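You operate a simulated robot arm through the tools that you are given. There is no shell and no other tool.

You are at the controls of a simulated robot arm. One attempt, no reset.

TASK
Put things in order on the spruce bench top. At the end: the tall orange bottle (marked "SEAL") stands where the brown wedge stood; the steel pin from the spruce bench top stands where the tall orange bottle stood; the brown wedge stands on top of the thin dark block; the big brass screw from the spruce bench top is on the cream tray; whatever was shut is shut again. Leave all else as you found it, and nothing knocked over.

Only the result counts: the job must be done as asked and must still hold three seconds after the hand-in. Knocking over, shifting, dropping, spilling or breaking anything else fails it. Lids that push on must go on centred and level and be pressed home; caps that screw on are set level and turned clockwise until they are tight.

THE ROBOT
A 6-joint arm with a two-finger gripper, fixed in place. Base frame: the origin is at the foot of the arm, x ahead of it, y to its left, z up; the work surface is at about z = 0. Units: cm, degrees, N and s.
With the tool pointing down near the work surface it reaches from about 18 to 48 cm from the base axis. Its first joint turns from -66.0 to 66.0 degrees. Payload 1.76 kg.
Tool frame: the origin (TCP) lies between the finger pads and is the grasp point; the fingertips stand 2.9 cm ahead of it; z points along the fingers, y is the line along which they close. The gripper opens to 8.2 cm; its body begins 5.8 cm behind the TCP.
Orientation is told as [roll, pitch, yaw] about the base's x, y, z axes, in that order, counted from this pose: with the fingers straight down and closing along the base's y, the tool's x points along the base's -x, its y along +y and its z along -z.

THE INTERFACE
- The arm moves only by the tool step_arm. Its argument "plan" is a list of rows, each a list of 3 entries, a list of its own where there are three numbers: the shift along the tool's x, y, z in cm, then the turn, a rotation vector about the tool's x, y, z in degrees, then the finger opening in cm, from 0 to 8.2. In form: [[[x, y, z], [wx, wy, wz], grip], ...]. A call has 1 to 20 rows; each row is the pose to reach, as a shift and turn from the pose commanded when the call began, along the tool's axes at that moment. Each row takes 0.2 s and may step no farther than 5 cm and 8.6 degrees from the row before; otherwise, or with a gripper value out of range, the whole call is refused. Where a pose cannot be reached the arm comes as near as it can. A force on the tool above 40 N (or 10 N above the force at the start of the call, whichever is more), or a blocked arm, ends the call early, and 0.2 s more pass. The fingers move at their own pace (about 20.35 cm/s each) and stop on an object; they squeeze with about 27 N. The grip force told is the motor's: it shows also when the fingers shut on nothing. Time passes only in rows, and 0.2 s behind the last, so rows that repeat a pose let the fingers close. It gives the time, the measured TCP pose, the force on the tool (base axes), the opening and the grip force at its end, in the units of the frame above (readings bear some noise), with the torque about the TCP (base axes, N m) and any sound that the robot's microphone picked up.
- Cameras (640 x 400 px; columns grow to the right, rows downward): "scene" is fixed at [6.95, 34.67, 42.04]; the picture's right is [-0.60, -0.80, 0.00], its down [-0.48, 0.36, -0.80] and it looks along [0.64, -0.48, -0.60] (base axes); focal length 214 px, centre (320, 200). "wrist" rides on the gripper at [7.9, 0.4, -8.9] in the tool frame; the picture's right is [-0.05, 1.00, 0.00], its down [-0.71, -0.04, -0.71] and it looks along [-0.71, -0.04, 0.71] (tool axes); focal length 256 px, centre (320, 200). There is no depth. A picture from a camera that has moved, and an enlarged one, comes with that camera's place and axes in the base frame and with its lens.
- get_image(camera): a new picture of that camera. The clock stands still meanwhile.
- inspect(camera, box): a new picture of the part [left, top, right, bottom] of that camera's present view, enlarged. The clock stands still meanwhile.
- finish_job(): hands the job in; it is judged then, once.

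Places have to be worked out from the pictures, the camera data and where the tool is seen. Open the gripper and draw the arm clear of the work before you hand the job in, unless the task says otherwise.

The tools are called after "Call:" as name(argument=value, ...) on one line, values as JSON. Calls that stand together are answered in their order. step_arm: Moves the arm, as the interface text tells. Its arguments: {"type":"object","properties":{"plan":{"type":"array","items":{"type":"array"}}},"required":["plan"]} The other tools are called the same way: get_image (camera) takes a picture; inspect (camera, box) takes an enlarged picture of a part of a camera's view; finish_job () hands the job in.

At the start:

```text
t: 0.0
tool_pos: [26.16, 10.66, 30.87]
tcp_rot: [0.0, 0.0, 0.0]
ft_force: [-1.1, 0.9, -0.1]
torque: [-0.01, 0.02, 0.02]
width: 8.21
grip_force: 0.1
```

scene: 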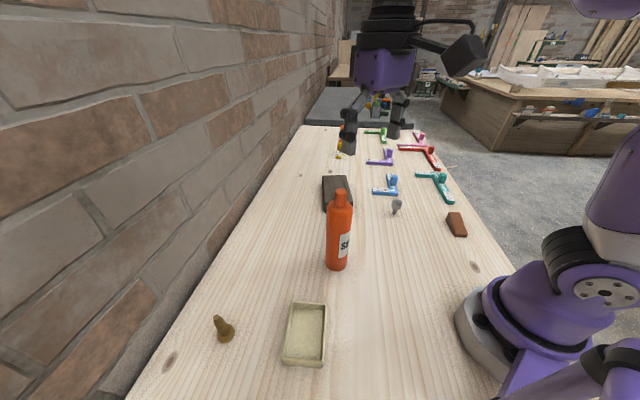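
wrist: 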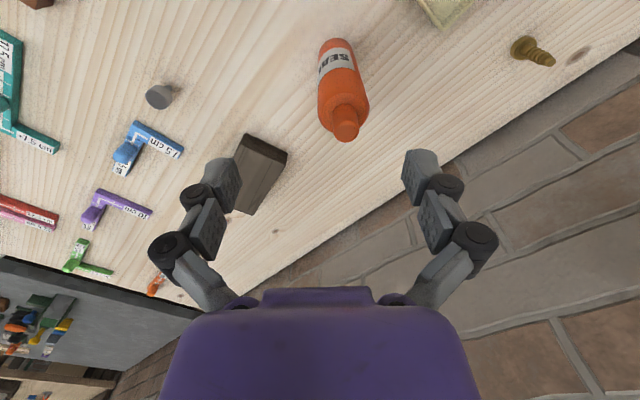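

I'll first take enlarged views of the scene to locate each object accurately before moving.

Call:
inspect(camera="scene", box=[280, 110, 480, 235])

Call:
inspect(camera="scene", box=[180, 180, 380, 380])

Call:
inspect(camera="scene", box=[360, 170, 500, 260])

Call:
get_image(camera="wrist")

```text
3.20 times, centred on (380, 172) of scene
camera zoom: at [6.95, 34.67, 42.04], right [-0.6, -0.8, 0.0], down [-0.48, 0.36, -0.8], along [0.64, -0.48, -0.6], focal length 686 px, centre (128, 288)
```

zoom: 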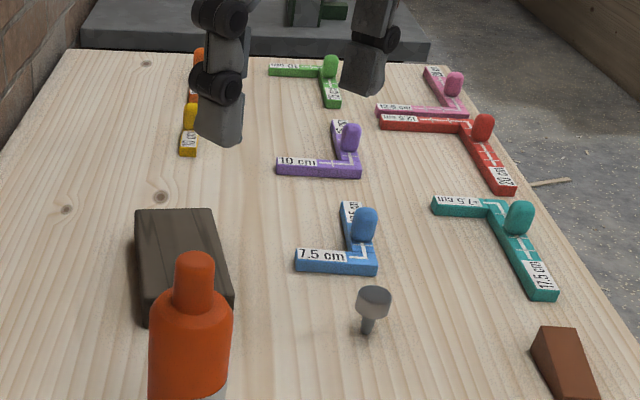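

```text
2.00 times, centred on (280, 280) of scene
camera zoom: at [6.95, 34.67, 42.04], right [-0.6, -0.8, 0.0], down [-0.48, 0.36, -0.8], along [0.64, -0.48, -0.6], focal length 429 px, centre (400, 40)
```

zoom: 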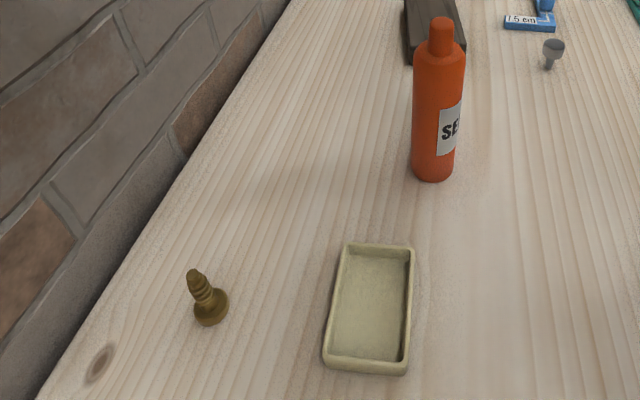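

```text
4.44 times, centred on (430, 215) of scene
camera zoom: at [6.95, 34.67, 42.04], right [-0.6, -0.8, 0.0], down [-0.48, 0.36, -0.8], along [0.64, -0.48, -0.6], focal length 953 px, centre (-169, 133)
```

zoom: 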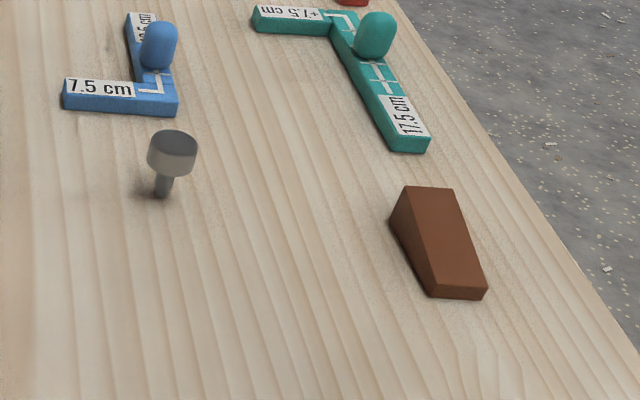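

```text
taken
camera wrist: at [18.24, 11.13, 40.0], right [0.05, 1.0, 0.0], down [0.71, -0.04, 0.71], along [0.71, -0.04, -0.71], focal length 256 px, centre (320, 200)
```

wrist: 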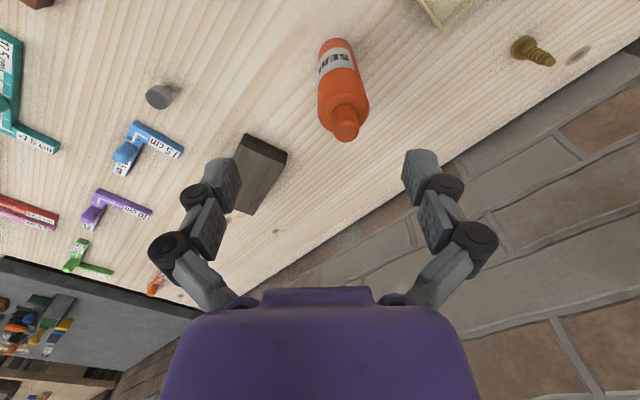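

The scene picture puts the bottle near (29.5, 12.9) at about 21 cm tall, the pin near (33, -12.7), the wedge near (18.7, -21.5), the screw near (29.6, 38.4), the tray near (21.7, 27) and the dark block near (50, -5). I'll move the arm at height to the right side for closer wrist pictures to refine these.

Call:
step_arm(plan=[[[0, -4.5, 0], [0, 0, 0], 8.2], [[0, -9, 0], [0, 0, 0], 8.2], [[0, -13.5, 0], [0, 0, 0], 8.2], [[0, -18, 0], [0, 0, 0], 8.2]])

Call:
get_image(camera="wrist")

Call:
inspect(camera="wrist", box=[200, 40, 420, 180])

Call:
get_image(camera="scene")

```text
t: 1.0
tool_pos: [26.16, -7.35, 31.03]
tcp_rot: [0.1, 0.0, 0.1]
ft_force: [-0.5, 0.2, 0.2]
torque: [-0.01, -0.01, 0.05]
width: 8.24
grip_force: 0.1
```

```text
taken
camera wrist: at [18.26, -6.9, 40.0], right [0.05, 1.0, 0.0], down [0.71, -0.04, 0.71], along [0.71, -0.04, -0.71], focal length 256 px, centre (320, 200)
```

wrist: 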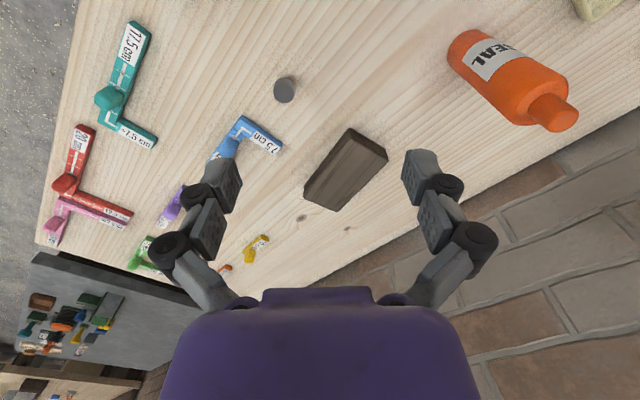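

```text
2.86 times, centred on (310, 110) of wrist
camera zoom: at [18.26, -6.9, 40.0], right [0.05, 1.0, 0.0], down [0.71, -0.04, 0.71], along [0.71, -0.04, -0.71], focal length 731 px, centre (349, 457)
```

zoom: 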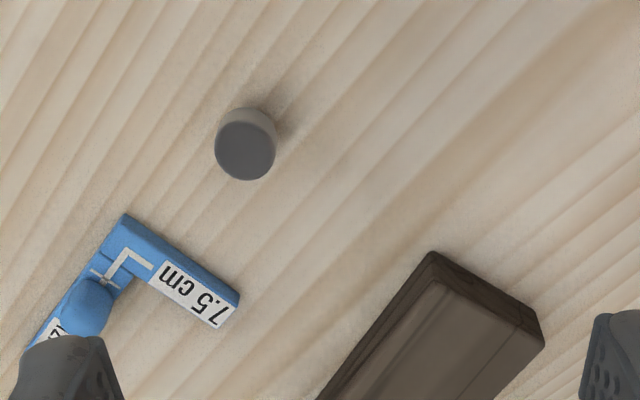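

```text
taken
```

scene: 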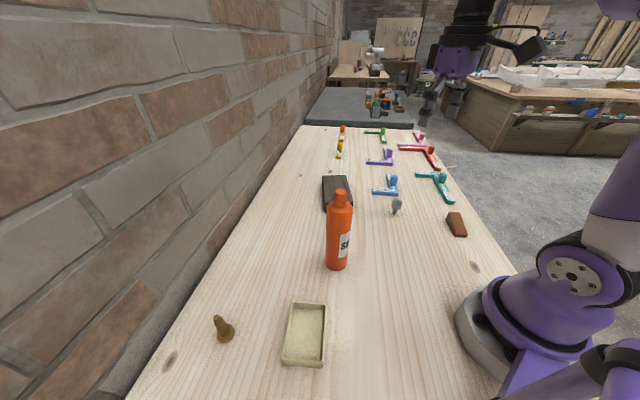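

No lidded item is visible. The wedge lies along roughly -44° and the block is near (41–58, -10–4). I'll move over the wedge with the tool yawed -44° and look closely.

Call:
step_arm(plan=[[[1.25, -2.4, 1.8], [0, 0, 7.4], 8.2], [[2.5, -4.8, 3.6], [0, 0, 14.8], 8.2], [[3.75, -7.2, 5.4], [0, 0, 22.2], 8.2], [[5.0, -9.6, 7.2], [0, 0, 29.6], 8.2], [[6.25, -12.0, 9.0], [0, 0, 37.0], 8.2], [[7.46, -14.15, 11.0], [0, 0, 44.0], 8.2]])

Call:
get_image(camera="wrist")

Call:
inspect(camera="wrist", box=[240, 60, 400, 160])

```text
t: 2.4
tool_pos: [18.57, -21.26, 20.04]
tcp_rot: [0.1, 0.0, -44.2]
ft_force: [-0.2, 0.2, 0.3]
torque: [-0.03, 0.04, -0.02]
width: 8.19
grip_force: 0.0
```

```text
taken
camera wrist: at [13.29, -15.47, 29.07], right [0.73, 0.68, 0.0], down [0.48, -0.52, 0.71], along [0.48, -0.52, -0.71], focal length 256 px, centre (320, 200)
```

wrist: 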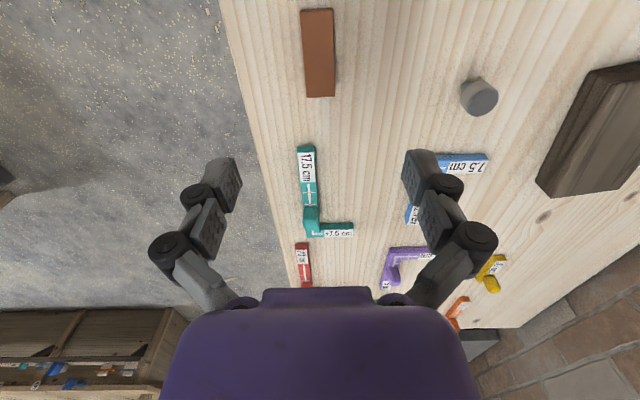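

```text
4.00 times, centred on (320, 110) of wrist
camera zoom: at [13.29, -15.47, 29.07], right [0.73, 0.68, 0.0], down [0.48, -0.52, 0.71], along [0.48, -0.52, -0.71], focal length 1024 px, centre (320, 560)
```

zoom: 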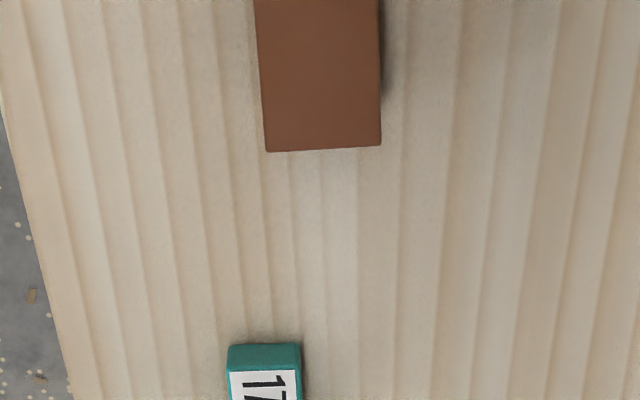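

The wedge centre works out to about (18.5, -21.3), long axis -44.4°, about 7.1 × 3.0 × 2.6 cm, tall end away from the base. I'll descend part way with a 0.7 cm shift toward the tall end and check alignment.

Call:
step_arm(plan=[[[-0.3, -0.05, 4.0], [0, 0, 0], 8.2], [[-0.67, -0.07, 8.5], [0, 0, 0], 8.2], [[-0.67, -0.07, 12.5], [0, 0, 0], 8.2]])

Call:
get_image(camera="wrist")

```text
t: 3.2
tool_pos: [18.97, -21.99, 7.38]
tcp_rot: [0.1, -0.1, -43.9]
ft_force: [0.2, 0.2, 0.2]
torque: [0.01, -0.01, 0.0]
width: 8.2
grip_force: 0.0
```

```text
taken
camera wrist: at [13.56, -16.09, 16.37], right [0.73, 0.68, 0.0], down [0.48, -0.52, 0.71], along [0.48, -0.52, -0.71], focal length 256 px, centre (320, 200)
```

wrist: 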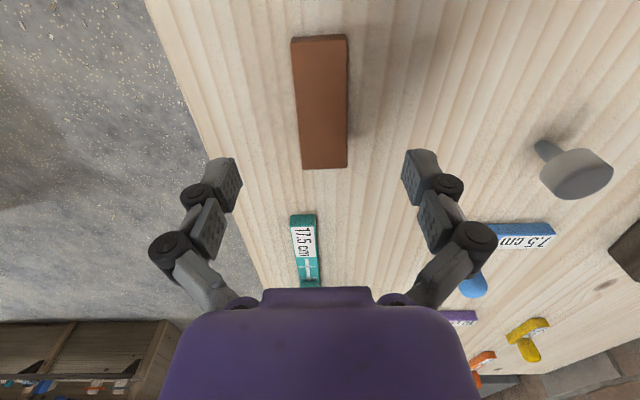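

The wedge shows about 0.15 cm to the +y side of the tool axis, otherwise aligned. I correct it, lower so the fingertips sit just above the bench, and close.

Call:
step_arm(plan=[[[0.1, 0.17, 2.0], [0, 0, 0], 8.2], [[0.1, 0.17, 3.4], [0, 0, 0], 8.2], [[0.1, 0.17, 4.15], [0, 0, 0], 8.2], [[0.1, 0.17, 4.15], [0, 0, 0], 5.0], [[0.1, 0.17, 4.15], [0, 0, 0], 2.0], [[0.1, 0.17, 4.15], [0, 0, 0], 2.0]])

Call:
get_image(camera="wrist")

```text
t: 4.6
tool_pos: [19.09, -21.62, 3.18]
tcp_rot: [0.1, 0.0, -44.0]
ft_force: [0.8, -0.3, 0.8]
torque: [-0.05, -0.03, -0.01]
width: 2.88
grip_force: 26.7
```

```text
taken
camera wrist: at [13.67, -15.82, 12.3], right [0.73, 0.68, 0.0], down [0.48, -0.52, 0.71], along [0.48, -0.52, -0.71], focal length 256 px, centre (320, 200)
```

wrist: 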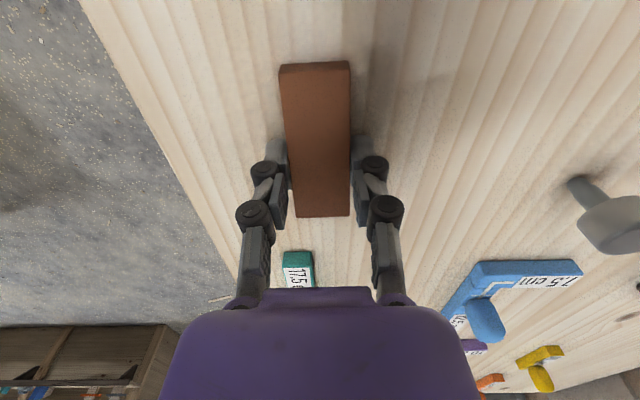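

The wedge is gripped (2.88 cm). I'll lift it to a clear height, then carry it toward the dark block over the pin and gauges, turning to match the block's axis (-33.5°).

Call:
step_arm(plan=[[[0, 0, -1.5], [0, 0, 0], 2.0], [[0, 0, -5], [0, 0, 0], 2.0], [[0, 0, -9], [0, 0, 0], 2.0], [[0, 0, -12], [0, 0, 0], 2.0], [[-0.8, 4.6, -12], [0, 0, -1.8], 2.0], [[-1.6, 9.2, -12], [0, 0, -3.6], 2.0], [[-2.4, 13.8, -12], [0, 0, -5.4], 2.0], [[-3.2, 18.4, -12], [0, 0, -7.2], 2.0], [[-4.0, 23.0, -12], [0, 0, -9.0], 2.0], [[-4.93, 27.8, -12], [0, 0, -10.5], 2.0], [[-4.93, 27.8, -12], [0, 0, -10.5], 2.0]])

Call:
get_image(camera="wrist")

Call:
get_image(camera="scene")

Call:
inspect(camera="wrist", box=[220, 60, 460, 210])

```text
t: 7.0
tool_pos: [42.05, -4.99, 15.3]
tcp_rot: [0.1, 0.0, -33.5]
ft_force: [-0.2, -0.7, 0.1]
torque: [0.0, 0.0, 0.02]
width: 2.87
grip_force: 27.2
```

```text
taken
camera wrist: at [35.67, -0.21, 24.3], right [0.6, 0.8, 0.0], down [0.57, -0.42, 0.71], along [0.57, -0.42, -0.71], focal length 256 px, centre (320, 200)
```

wrist: 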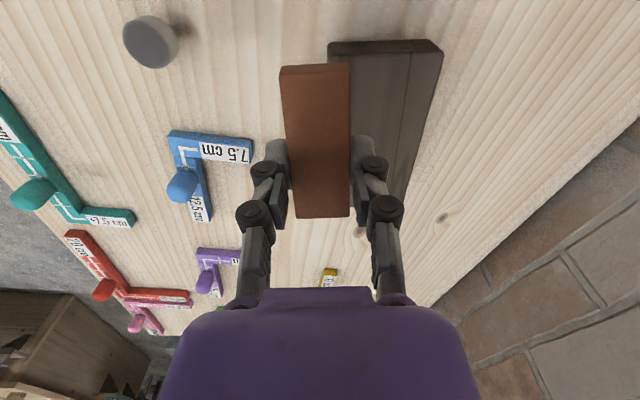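

```text
taken
```

scene: 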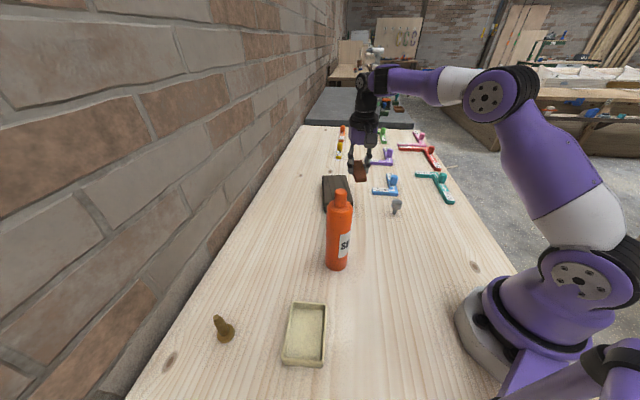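

```text
2.67 times, centred on (340, 135) of wrist
camera zoom: at [35.67, -0.21, 24.3], right [0.6, 0.8, 0.0], down [0.57, -0.42, 0.71], along [0.57, -0.42, -0.71], focal length 683 px, centre (267, 373)
```

zoom: 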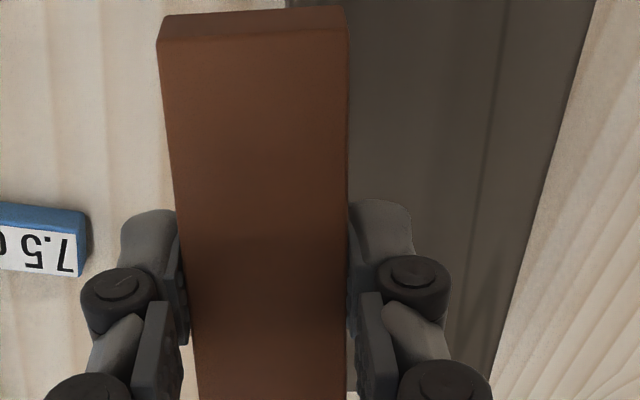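

The block's near edge runs (40.7,-3.1)–(45.7,3.9), axis -34°, top about 2.6 cm high. I'll move to put the wedge centre about 4.6 cm in from that edge at (47.0,-2.2), lower to just above it, and look.

Call:
step_arm(plan=[[[-1.6, 2.5, 0], [0, 0, 0], 2.0], [[-3.28, 5.1, 0], [0, 0, 0.5], 2.0], [[-3.28, 5.1, 3.5], [0, 0, 0.5], 2.0], [[-3.28, 5.1, 7.0], [0, 0, 0.5], 2.0], [[-3.28, 5.1, 7.0], [0, 0, 0.5], 2.0]])

Call:
get_image(camera="wrist")

Call:
inspect(camera="scene", box=[300, 130, 420, 220])

```text
t: 8.2
tool_pos: [47.57, -2.79, 8.43]
tcp_rot: [0.1, 0.0, -34.1]
ft_force: [0.6, 0.4, -0.4]
torque: [-0.03, 0.0, 0.03]
width: 2.88
grip_force: 27.0
out of reach, approached as far as the arm can: row 2, 3
```

```text
taken
camera wrist: at [41.34, 2.13, 17.48], right [0.6, 0.8, 0.0], down [0.56, -0.43, 0.71], along [0.56, -0.43, -0.71], focal length 256 px, centre (320, 200)
```

wrist: 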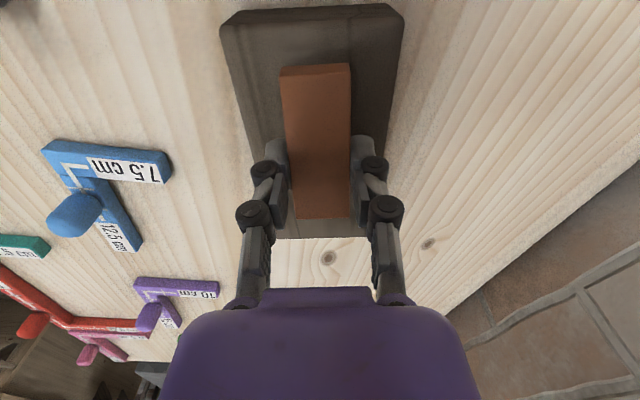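

```text
4.44 times, centred on (360, 175) of scene
camera zoom: at [6.95, 34.67, 42.04], right [-0.6, -0.8, 0.0], down [-0.48, 0.36, -0.8], along [0.64, -0.48, -0.6], focal length 953 px, centre (142, 311)
```

zoom: 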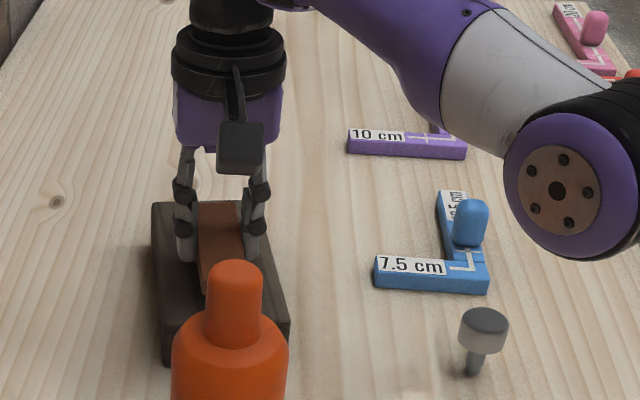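

The arm reaches here; the wedge is centred across the block with about 2.6 cm of gap by my estimate. I'll lower 1.8 cm and check force and picture.

Call:
step_arm(plan=[[[0, 0, 0.9], [0, 0, 0], 2.0], [[0, 0, 1.8], [0, 0, 0], 2.0]])

Call:
inspect(camera="scene", box=[310, 140, 400, 210])

Call:
get_image(camera="wrist")

```text
t: 8.8
tool_pos: [47.7, -2.84, 6.84]
tcp_rot: [0.1, -0.2, -34.0]
ft_force: [-5.0, -3.9, 25.8]
torque: [-0.26, 0.29, -0.04]
width: 2.85
grip_force: 26.6
```

```text
5.71 times, centred on (355, 175) of scene
camera zoom: at [6.94, 34.67, 42.05], right [-0.6, -0.8, 0.0], down [-0.48, 0.36, -0.8], along [0.64, -0.48, -0.6], focal length 1226 px, centre (120, 343)
```

zoom: 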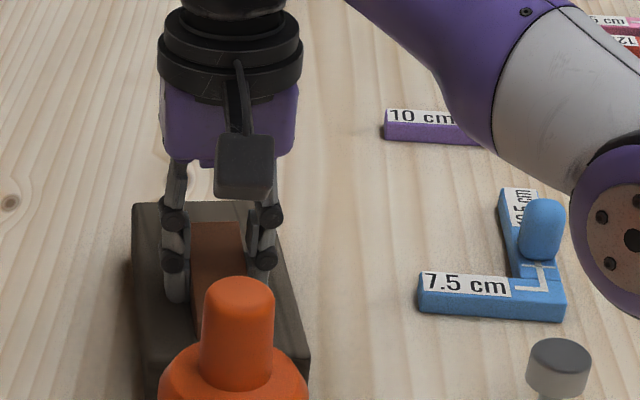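

```text
taken
camera wrist: at [41.44, 2.0, 15.83], right [0.6, 0.8, 0.0], down [0.56, -0.43, 0.71], along [0.57, -0.43, -0.71], focal length 256 px, centre (320, 200)
```

wrist: 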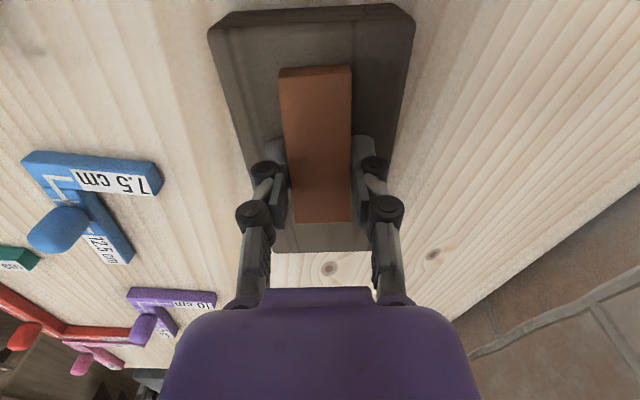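

Contact: 25.8 N upward at TCP z 6.84, so the block top is about 3.6 cm high and the wedge is seated on it. I'll ease the pressure a little, open slowly, and lift straight up.

Call:
step_arm(plan=[[[0, 0, -0.15], [0, 0, 0], 2.0], [[0, 0, -0.15], [0, 0, 0], 2.0]])

```text
t: 9.4
tool_pos: [47.79, -2.9, 6.8]
tcp_rot: [0.2, -0.1, -34.0]
ft_force: [6.7, -3.5, 25.1]
torque: [-0.25, -0.19, 0.01]
width: 2.85
grip_force: 27.0
```

There is still about 25 N of contact, so I'll ease up a bit more before opening.

Call:
step_arm(plan=[[[0, 0, -0.12], [0, 0, 0], 2.0], [[0, 0, -0.12], [0, 0, 0], 2.0]])

```text
t: 10.0
tool_pos: [47.64, -2.78, 6.81]
tcp_rot: [0.0, 0.1, -33.9]
ft_force: [6.8, -1.5, 15.3]
torque: [-0.17, -0.45, 0.05]
width: 2.87
grip_force: 27.0
```

Call:
step_arm(plan=[[[0, 0, -0.1], [0, 0, 0], 2.0], [[0, 0, -0.1], [0, 0, 0], 2.0]])

```text
t: 10.6
tool_pos: [47.66, -2.74, 6.81]
tcp_rot: [0.0, 0.2, -34.0]
ft_force: [2.5, 1.1, 9.5]
torque: [-0.02, -0.23, 0.03]
width: 2.91
grip_force: 27.0
```

The contact load is down to 9.5 N. I'll ease slightly more and open the fingers, then rise.

Call:
step_arm(plan=[[[0, 0, -0.07], [0, 0, 0], 2.0], [[0, 0, -0.1], [0, 0, 0], 3.5], [[0, 0, -0.1], [0, 0, 0], 5.5], [[0, 0, -0.1], [0, 0, 0], 7.0], [[0, 0, -0.1], [0, 0, 0], 7.0]])

Call:
get_image(camera="wrist")

Call:
inspect(camera="scene", box=[310, 140, 400, 210])

```text
t: 11.8
tool_pos: [47.72, -2.81, 6.83]
tcp_rot: [0.0, 0.1, -33.9]
ft_force: [0.5, -0.1, -0.3]
torque: [0.01, 0.01, -0.01]
width: 7.01
grip_force: 0.0
```

```text
taken
camera wrist: at [41.38, 2.04, 15.99], right [0.6, 0.8, 0.0], down [0.56, -0.43, 0.71], along [0.56, -0.43, -0.71], focal length 256 px, centre (320, 200)
```

wrist: 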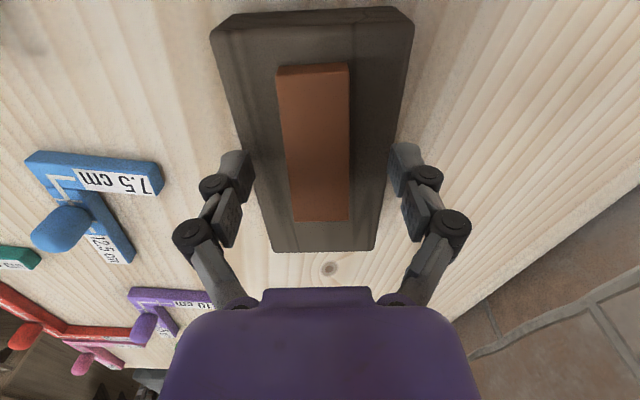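

```text
5.71 times, centred on (355, 175) of scene
camera zoom: at [6.95, 34.67, 42.04], right [-0.6, -0.8, 0.0], down [-0.48, 0.36, -0.8], along [0.64, -0.48, -0.6], focal length 1226 px, centre (120, 343)
```

zoom: 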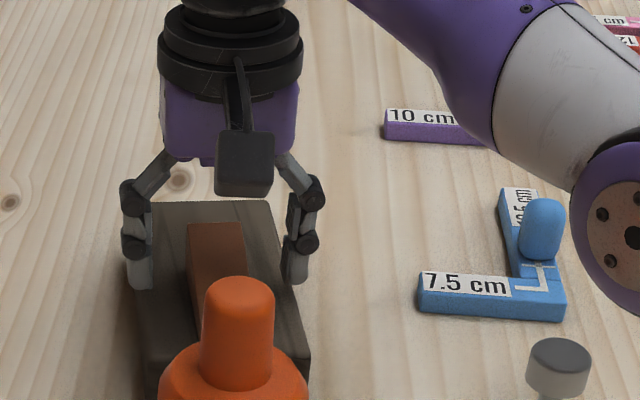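

The wedge stands alone on the block, fully supported. Now I'll rise, retract, and come over the bottle at a safe height (fingertips above 25 cm), turning the tool to about +23° yaw.

Call:
step_arm(plan=[[[0, 0, -4.2], [0, 0, 0], 8.0], [[2.99, -1.29, -7.2], [0, 0, -8], 8.2], [[6.17, -2.47, -10.7], [0, 0, -16], 8.2], [[9.61, -3.1, -14.2], [0, 0, -24], 8.2], [[13.38, -2.51, -17.2], [0, 0, -32], 8.2], [[17.05, -1.37, -20], [0, 0, -40], 8.2], [[20.44, 0.45, -22], [0, 0, -48.5], 8.2], [[23.87, 2.84, -22.2], [0, 0, -57], 8.2], [[23.87, 2.84, -22.2], [0, 0, -57], 8.2]])

Call:
get_image(camera="wrist")

Call:
get_image(camera="scene")

Call:
inspect(camera="scene", box=[300, 170, 400, 280])

```text
t: 13.8
tool_pos: [29.7, 13.05, 29.11]
tcp_rot: [0.1, -0.2, 23.1]
ft_force: [0.2, 0.1, 0.7]
torque: [0.01, 0.01, 0.0]
width: 8.21
grip_force: 0.1
out of reach, approached as far as the arm can: row 1, 2
```

```text
taken
camera wrist: at [22.28, 10.42, 38.19], right [-0.34, 0.94, 0.0], down [0.66, 0.24, 0.71], along [0.66, 0.24, -0.71], focal length 256 px, centre (320, 200)
```

wrist: 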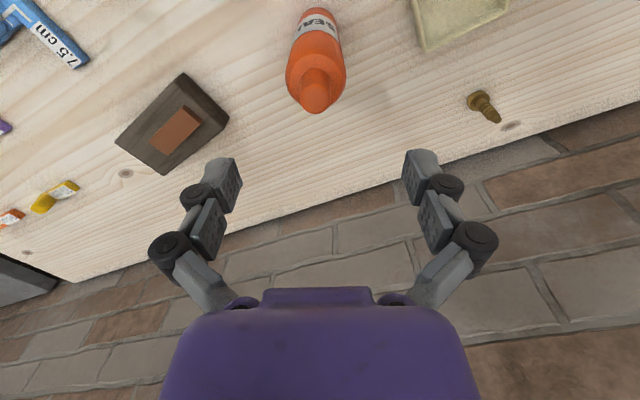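

```text
taken
```

scene: 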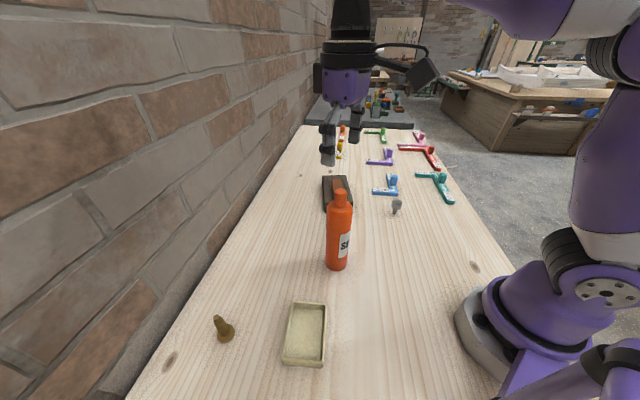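

```text
3.64 times, centred on (350, 225) of scene
camera zoom: at [6.94, 34.67, 42.04], right [-0.6, -0.8, 0.0], down [-0.48, 0.36, -0.8], along [0.64, -0.48, -0.6], focal length 780 px, centre (211, 109)
```

zoom: 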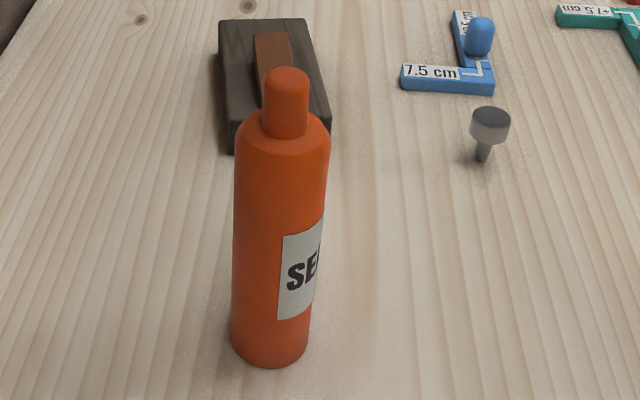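

Wedge sits correctly on the block. I'll zoom the wrist view on the bottle to refine its axis, height and shoulder.

Call:
inspect(camera="wrist", box=[240, 0, 400, 120])

Call:
inspect(camera="wrist", box=[420, 50, 560, 150])

```text
3.33 times, centred on (320, 60) of wrist
camera zoom: at [22.28, 10.42, 38.19], right [-0.34, 0.94, 0.0], down [0.66, 0.24, 0.71], along [0.66, 0.24, -0.71], focal length 853 px, centre (320, 667)
```

zoom: 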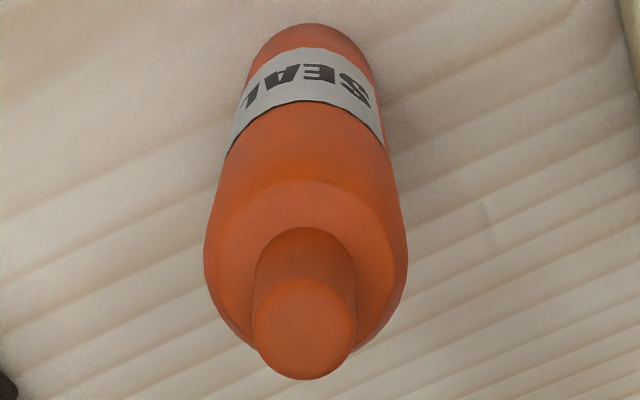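

```text
4.00 times, centred on (490, 100) of wrist
camera zoom: at [22.28, 10.42, 38.19], right [-0.34, 0.94, 0.0], down [0.66, 0.24, 0.71], along [0.66, 0.24, -0.71], focal length 1024 px, centre (-360, 600)
```

zoom: 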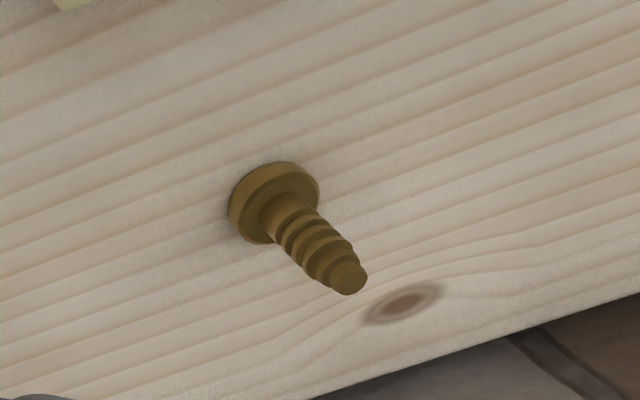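

Bottle axis comes out at (29.7, 12.72), diameter about 4.85, body cylindrical to about 15.5 cm, cap top about 20.2. I'll correct by (0.1, -0.31) in the tool frame and descend partway, then verify.

Call:
step_arm(plan=[[[0.1, -0.31, 0], [0, 0, 0], 8.2], [[0.1, -0.31, 3], [0, 0, 0], 8.2], [[0.1, -0.31, 6], [0, 0, 0], 8.2], [[0.1, -0.31, 6], [0, 0, 0], 8.2]])

Call:
get_image(camera="wrist")

Call:
inspect(camera="scene", box=[280, 130, 400, 210])

```text
t: 14.8
tool_pos: [29.37, 12.59, 23.21]
tcp_rot: [0.1, -0.1, 23.0]
ft_force: [-0.7, -0.6, -0.8]
torque: [0.0, -0.01, 0.0]
width: 8.23
grip_force: 0.0
```

```text
taken
camera wrist: at [21.98, 9.92, 32.27], right [-0.34, 0.94, 0.0], down [0.66, 0.24, 0.71], along [0.67, 0.24, -0.71], focal length 256 px, centre (320, 200)
```

wrist: 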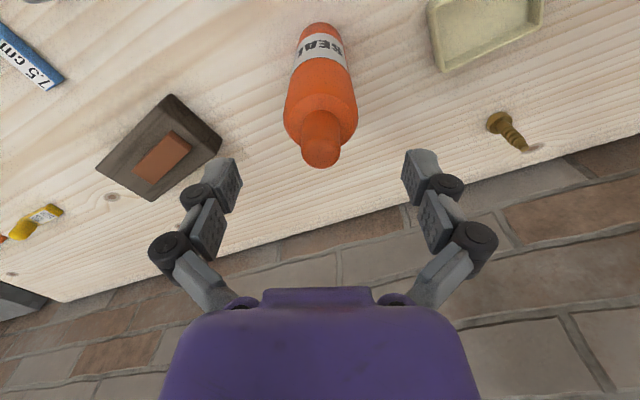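

```text
5.00 times, centred on (340, 170) of scene
camera zoom: at [6.95, 34.67, 42.04], right [-0.6, -0.8, 0.0], down [-0.48, 0.36, -0.8], along [0.64, -0.48, -0.6], focal length 1072 px, centre (220, 350)
```

zoom: 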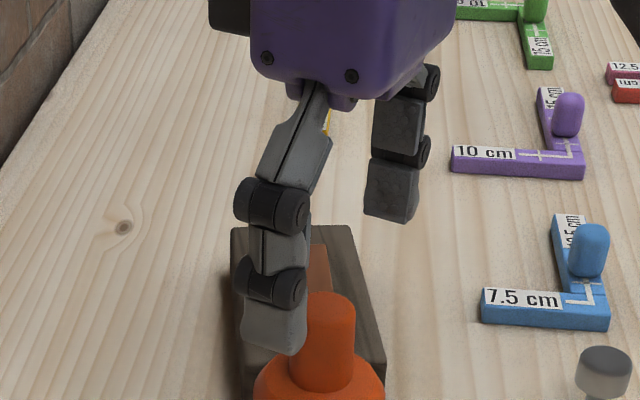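

The cap top now projects to (29.67, 12.72); the tool needs 0.33 cm along its -x. I'll apply this, descend to TCP z 15.2 (fingertips at 12.3, palm at 21) and check before closing.

Call:
step_arm(plan=[[[-0.33, 0, 0], [0, 0, 0], 8.2], [[-0.33, 0, 3], [0, 0, 0], 8.2], [[-0.33, 0, 6], [0, 0, 0], 8.2], [[-0.33, 0, 7.9], [0, 0, 0], 8.2], [[-0.33, 0, 7.9], [0, 0, 0], 8.2]])

Call:
get_image(camera="wrist")

Call:
inspect(camera="scene", box=[270, 130, 400, 280])

```text
t: 16.0
tool_pos: [29.85, 12.75, 15.21]
tcp_rot: [0.1, -0.1, 23.0]
ft_force: [-0.3, -0.2, -0.2]
torque: [-0.01, -0.01, 0.02]
width: 8.21
grip_force: 0.1
```

```text
taken
camera wrist: at [22.32, 10.14, 24.23], right [-0.34, 0.94, 0.0], down [0.66, 0.24, 0.71], along [0.67, 0.24, -0.71], focal length 256 px, centre (320, 200)
```

wrist: 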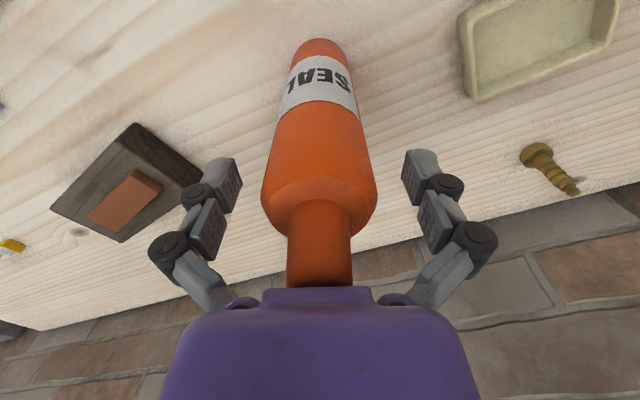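

```text
2.67 times, centred on (335, 205) of scene
camera zoom: at [6.95, 34.67, 42.04], right [-0.6, -0.8, 0.0], down [-0.48, 0.36, -0.8], along [0.64, -0.48, -0.6], focal length 572 px, centre (280, 187)
```

zoom: 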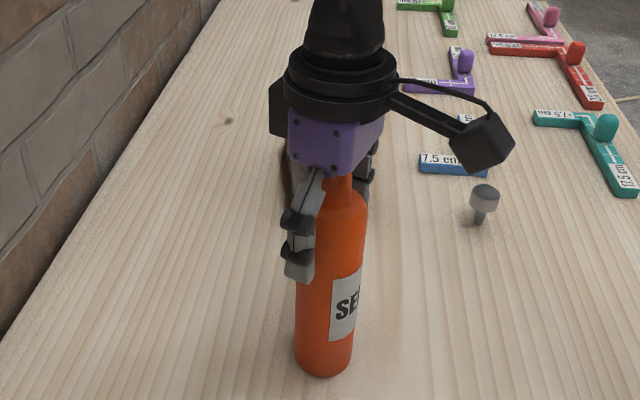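

The bottle is centred between the fingers with no contact. I'll close on the body.

Call:
step_arm(plan=[[[0, 0, 0], [0, 0, 0], 6.5], [[0, 0, 0], [0, 0, 0], 5.2], [[0, 0, 0], [0, 0, 0], 4.2], [[0, 0, 0], [0, 0, 0], 4.2]])

Call:
get_image(camera="wrist")

```text
t: 17.0
tool_pos: [29.75, 12.81, 15.33]
tcp_rot: [0.0, -0.2, 23.0]
ft_force: [-0.7, -1.3, 4.3]
torque: [-0.08, 0.08, 0.01]
width: 4.91
grip_force: 26.8
```

```text
taken
camera wrist: at [22.33, 10.14, 24.27], right [-0.34, 0.94, 0.0], down [0.66, 0.24, 0.71], along [0.67, 0.24, -0.71], focal length 256 px, centre (320, 200)
```

wrist: 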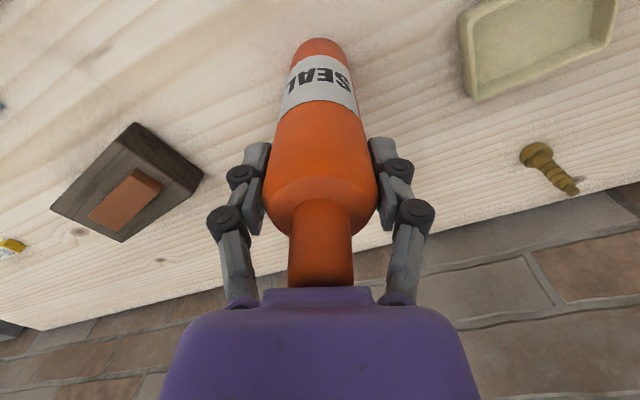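

The bottle is held (4.91 cm). I'll lift it straight up 9 cm and check it hangs upright.

Call:
step_arm(plan=[[[0, 0, -1], [0, 0, 0], 4.2], [[0, 0, -3], [0, 0, 0], 4.2], [[0, 0, -6], [0, 0, 0], 4.2], [[0, 0, -9], [0, 0, 0], 4.2], [[0, 0, -9], [0, 0, 0], 4.2]])

Call:
get_image(camera="scene")

Call:
get_image(camera="wrist")

```text
t: 18.2
tool_pos: [29.75, 12.44, 24.4]
tcp_rot: [0.1, 0.0, 23.0]
ft_force: [0.3, -0.5, -2.7]
torque: [0.0, 0.0, 0.0]
width: 4.94
grip_force: 27.3
```

```text
taken
```

scene: 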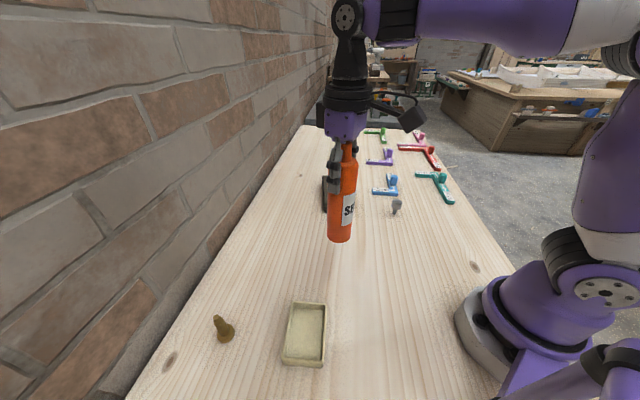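

```text
taken
camera wrist: at [22.38, 9.93, 33.44], right [-0.34, 0.94, 0.0], down [0.66, 0.24, 0.71], along [0.67, 0.24, -0.71], focal length 256 px, centre (320, 200)
```

wrist: 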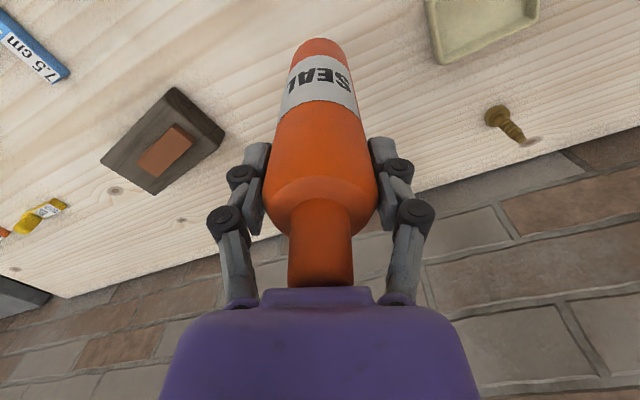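

The bottle hangs upright and clear. I'll carry it to above the wedge's former place (18.5, -21.3), turning the tool to -44°.

Call:
step_arm(plan=[[[1.6, -1.8, 0], [0, 0, 5], 4.2], [[4.2, -4.8, 0], [0, 0, 12], 4.2], [[7.1, -8.1, 0], [0, 0, 20], 4.2], [[10.0, -11.4, 0], [0, 0, 28], 4.2], [[12.9, -14.7, 0], [0, 0, 36], 4.2], [[15.8, -18.0, 0], [0, 0, 44], 4.2], [[18.7, -21.3, 0], [0, 0, 52], 4.2], [[21.4, -24.4, 0], [0, 0, 60], 4.2], [[23.1, -26.3, 0], [0, 0, 65], 4.2], [[23.67, -26.97, 0], [0, 0, 67], 4.2], [[23.67, -26.97, 0], [0, 0, 67], 4.2]])

Call:
get_image(camera="scene")

Call:
get_image(camera="wrist")

```text
t: 20.6
tool_pos: [18.44, -21.34, 24.3]
tcp_rot: [0.1, 0.0, -44.0]
ft_force: [0.8, 0.1, -2.2]
torque: [0.01, -0.01, 0.01]
width: 4.95
grip_force: 27.0
```

```text
taken
```

scene: 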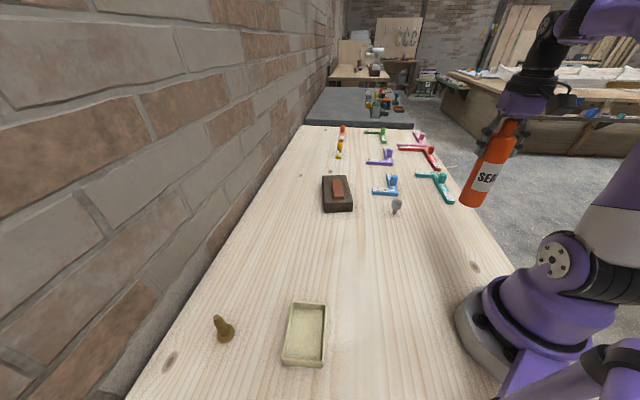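

```text
taken
camera wrist: at [13.08, -15.41, 33.32], right [0.73, 0.68, 0.0], down [0.48, -0.52, 0.71], along [0.48, -0.52, -0.71], focal length 256 px, centre (320, 200)
```

wrist: 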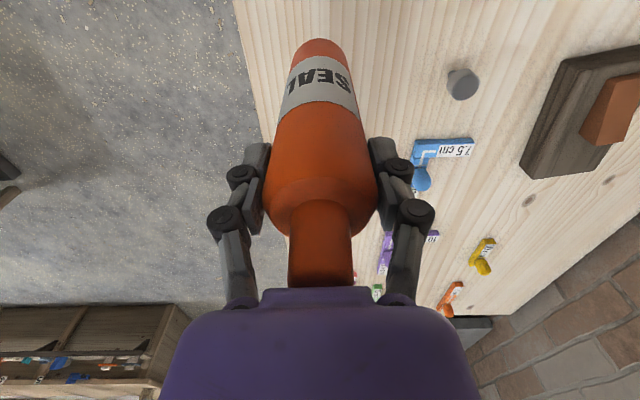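

The bottle is over the spot with unchanged pose in the hand. I'll lower it to just above the bench, then feel for contact in small steps.

Call:
step_arm(plan=[[[0, 0, 2.5], [0, 0, 0], 4.2], [[0, 0, 5.5], [0, 0, 0], 4.2], [[0, 0, 7.5], [0, 0, 0], 4.2], [[0, 0, 8.5], [0, 0, 0], 4.2], [[0, 0, 8.5], [0, 0, 0], 4.2]])

Call:
get_image(camera="scene")

```text
t: 21.8
tool_pos: [18.51, -21.45, 15.58]
tcp_rot: [0.1, 0.1, -44.0]
ft_force: [0.0, 0.2, -3.3]
torque: [0.03, 0.0, 0.0]
width: 4.93
grip_force: 26.6
```

```text
taken
```

scene: 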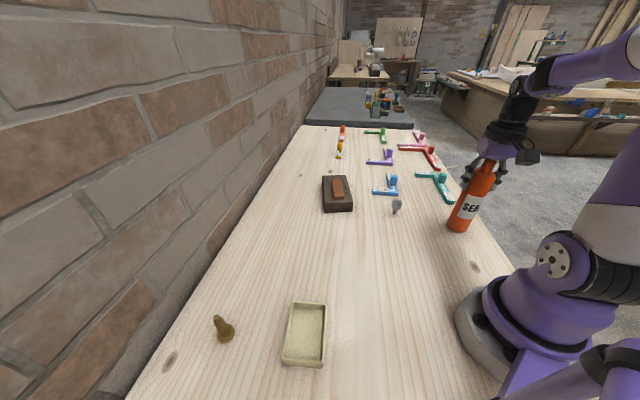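

About 0.3 cm remains. I'll lower in small increments and read the force.

Call:
step_arm(plan=[[[0, 0, 0.1], [0, 0, 0], 4.2], [[0, 0, 0.2], [0, 0, 0], 4.2], [[0, 0, 0.2], [0, 0, 0], 4.2]])

```text
t: 22.6
tool_pos: [18.44, -21.46, 15.51]
tcp_rot: [0.0, -0.1, -44.0]
ft_force: [0.7, -0.2, -2.7]
torque: [-0.05, 0.03, 0.0]
width: 4.93
grip_force: 26.9
```

Call:
step_arm(plan=[[[0, 0, 0.08], [0, 0, 0], 4.2], [[0, 0, 0.15], [0, 0, 0], 4.2], [[0, 0, 0.15], [0, 0, 0], 4.2]])

```text
t: 23.4
tool_pos: [18.34, -21.49, 15.36]
tcp_rot: [0.2, 0.1, -44.1]
ft_force: [1.1, 1.1, -3.7]
torque: [-0.03, 0.0, -0.02]
width: 4.91
grip_force: 27.3
```

Still hanging freely, no contact yet. I'll continue down in small steps.

Call:
step_arm(plan=[[[0, 0, 0.08], [0, 0, 0], 4.2], [[0, 0, 0.15], [0, 0, 0], 4.2], [[0, 0, 0.15], [0, 0, 0], 4.2]])

```text
t: 24.2
tool_pos: [18.44, -21.28, 15.23]
tcp_rot: [0.1, -0.1, -44.1]
ft_force: [-6.3, 1.3, 14.7]
torque: [0.23, 0.5, 0.03]
width: 4.93
grip_force: 27.5
```

The bottle base has touched (14.7 N). I'll ease off slightly and open gently.

Call:
step_arm(plan=[[[0, 0, -0.06], [0, 0, 0], 4.2], [[0, 0, -0.06], [0, 0, 0], 4.2]])

```text
t: 24.8
tool_pos: [18.48, -21.29, 15.19]
tcp_rot: [0.1, 0.0, -44.0]
ft_force: [-2.2, -2.2, 3.5]
torque: [-0.3, 0.06, -0.04]
width: 4.95
grip_force: 27.0
```

The load is nearly neutral (3.5 N up). I'll open the fingers in stages.

Call:
step_arm(plan=[[[0, 0, 0], [0, 0, 0], 5.2], [[0, 0, 0], [0, 0, 0], 6.5], [[0, 0, 0], [0, 0, 0], 8.2], [[0, 0, 0], [0, 0, 0], 8.2]])

Call:
get_image(camera="wrist")

Call:
inspect(camera="scene", box=[400, 120, 560, 260])

```text
t: 25.8
tool_pos: [18.36, -21.45, 15.36]
tcp_rot: [0.1, 0.1, -44.0]
ft_force: [-0.1, -0.5, 0.1]
torque: [0.02, 0.01, -0.01]
width: 8.22
grip_force: 0.1
```

```text
taken
camera wrist: at [13.02, -15.47, 24.29], right [0.73, 0.68, 0.0], down [0.48, -0.52, 0.71], along [0.48, -0.52, -0.71], focal length 256 px, centre (320, 200)
```

wrist: 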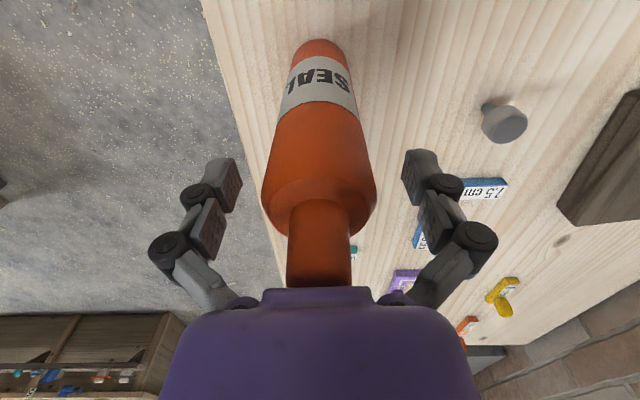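

```text
2.86 times, centred on (480, 190) of scene
camera zoom: at [6.95, 34.67, 42.04], right [-0.6, -0.8, 0.0], down [-0.48, 0.36, -0.8], along [0.64, -0.48, -0.6], focal length 613 px, centre (-137, 229)
```

zoom: 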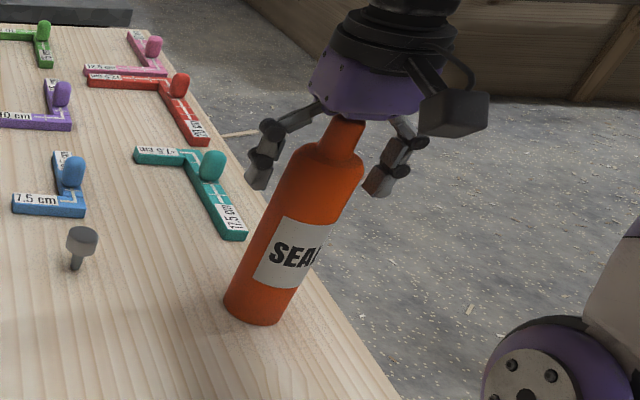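

The bottle stands free at about (18.3, -21.4). I'll rise clear of its top, then move over the pin and look down on it.

Call:
step_arm(plan=[[[0, 0, -4], [0, 0, 0], 8.2], [[0, 0, -8], [0, 0, 0], 8.2], [[0, 0, -11], [0, 0, 0], 8.2], [[-1.0, 4.0, -11], [0, 0, -6], 8.2], [[-2.0, 8.0, -11], [0, 0, -12], 8.2], [[-3.0, 12.1, -10], [0, 0, -18], 8.2], [[-4.02, 16.1, -7.5], [0, 0, -23], 8.2], [[-4.02, 16.1, -4], [0, 0, -23], 8.2], [[-4.02, 16.1, -4], [0, 0, -23], 8.2]])

Call:
get_image(camera="wrist")

Call:
inspect(camera="wrist", box=[260, 30, 400, 130])

Call:
get_image(camera="scene")

Call:
inspect(camera="scene", box=[375, 185, 420, 225])

```text
t: 27.8
tool_pos: [32.57, -12.44, 19.42]
tcp_rot: [0.1, 0.0, -21.0]
ft_force: [-0.4, -0.1, -0.7]
torque: [0.0, 0.03, 0.0]
width: 8.23
grip_force: 0.1
```

```text
taken
camera wrist: at [25.27, -9.02, 28.4], right [0.41, 0.91, 0.0], down [0.65, -0.29, 0.71], along [0.65, -0.29, -0.71], focal length 256 px, centre (320, 200)
```

wrist: 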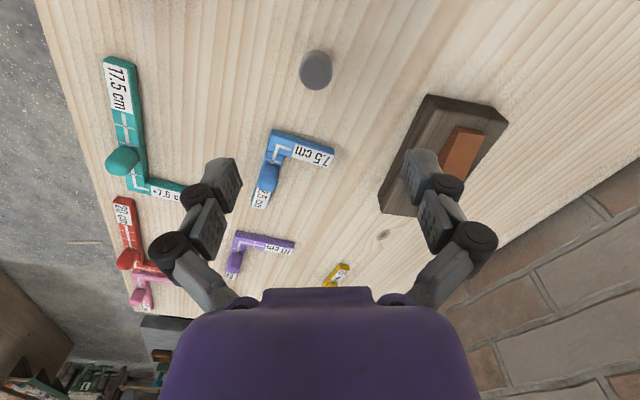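

```text
4.00 times, centred on (330, 80) of wrist
camera zoom: at [25.27, -9.02, 28.4], right [0.41, 0.91, 0.0], down [0.65, -0.29, 0.71], along [0.65, -0.29, -0.71], focal length 1024 px, centre (280, 680)
```

zoom: 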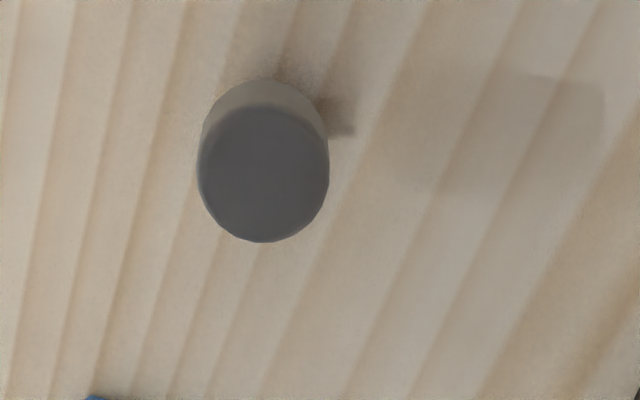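

```text
taken
```

scene: 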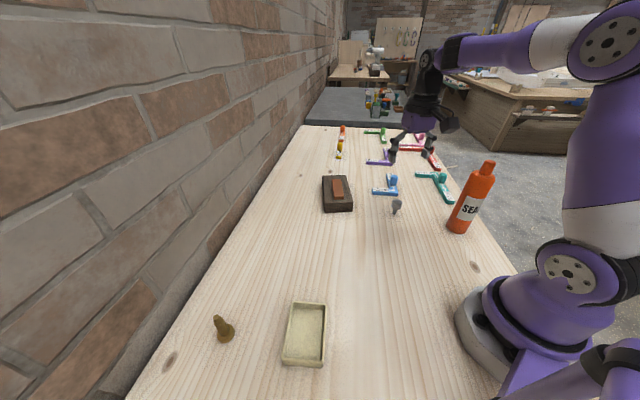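

```text
10.00 times, centred on (398, 205) of scene
camera zoom: at [6.95, 34.67, 42.04], right [-0.6, -0.8, 0.0], down [-0.48, 0.36, -0.8], along [0.64, -0.48, -0.6], focal length 2145 px, centre (-455, 150)
```

zoom: 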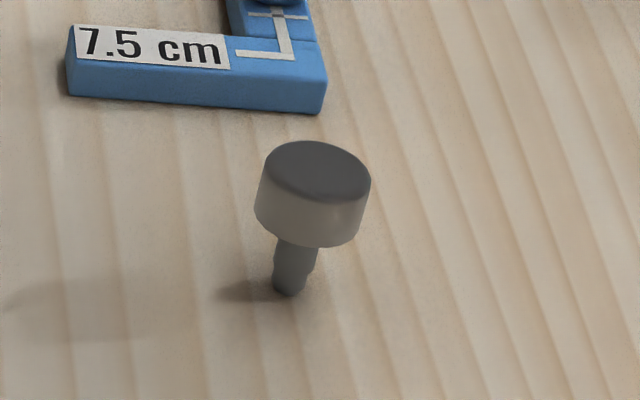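

The pin stands on a narrow stem (≈1 cm) with a 2.9 cm head spanning about z 2.7–4.45, located near (32.6, -12.7). I'll correct the tool by (-0.2, -0.36) and descend partway to recheck centring.

Call:
step_arm(plan=[[[-0.2, -0.36, 2.5], [0, 0, 0], 8.2], [[-0.2, -0.36, 6], [0, 0, 0], 8.2], [[-0.2, -0.36, 9], [0, 0, 0], 8.2], [[-0.2, -0.36, 9], [0, 0, 0], 8.2]])

Call:
get_image(camera="wrist")

Call:
inspect(camera="wrist", box=[250, 60, 390, 160])

```text
t: 28.8
tool_pos: [32.59, -12.94, 10.16]
tcp_rot: [0.1, 0.1, -21.0]
ft_force: [0.2, -0.6, -0.3]
torque: [-0.01, 0.02, 0.01]
width: 8.19
grip_force: 0.0
```

```text
taken
camera wrist: at [25.42, -9.63, 19.27], right [0.41, 0.91, 0.0], down [0.65, -0.29, 0.71], along [0.65, -0.29, -0.71], focal length 256 px, centre (320, 200)
```

wrist: 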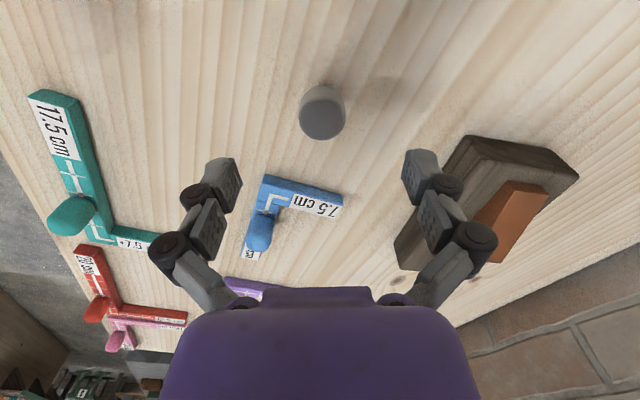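

```text
4.00 times, centred on (320, 110) of wrist
camera zoom: at [25.42, -9.63, 19.27], right [0.41, 0.91, 0.0], down [0.65, -0.29, 0.71], along [0.65, -0.29, -0.71], focal length 1024 px, centre (320, 560)
```

zoom: 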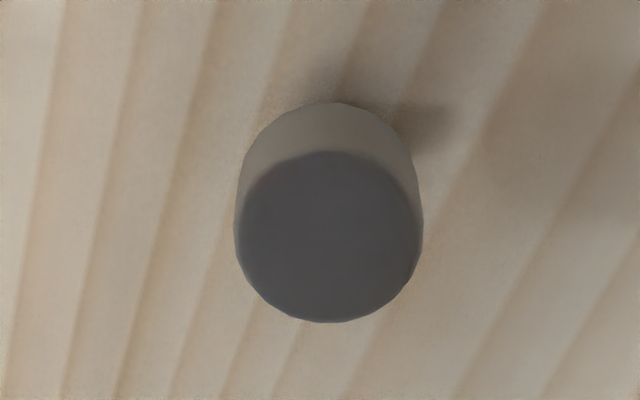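

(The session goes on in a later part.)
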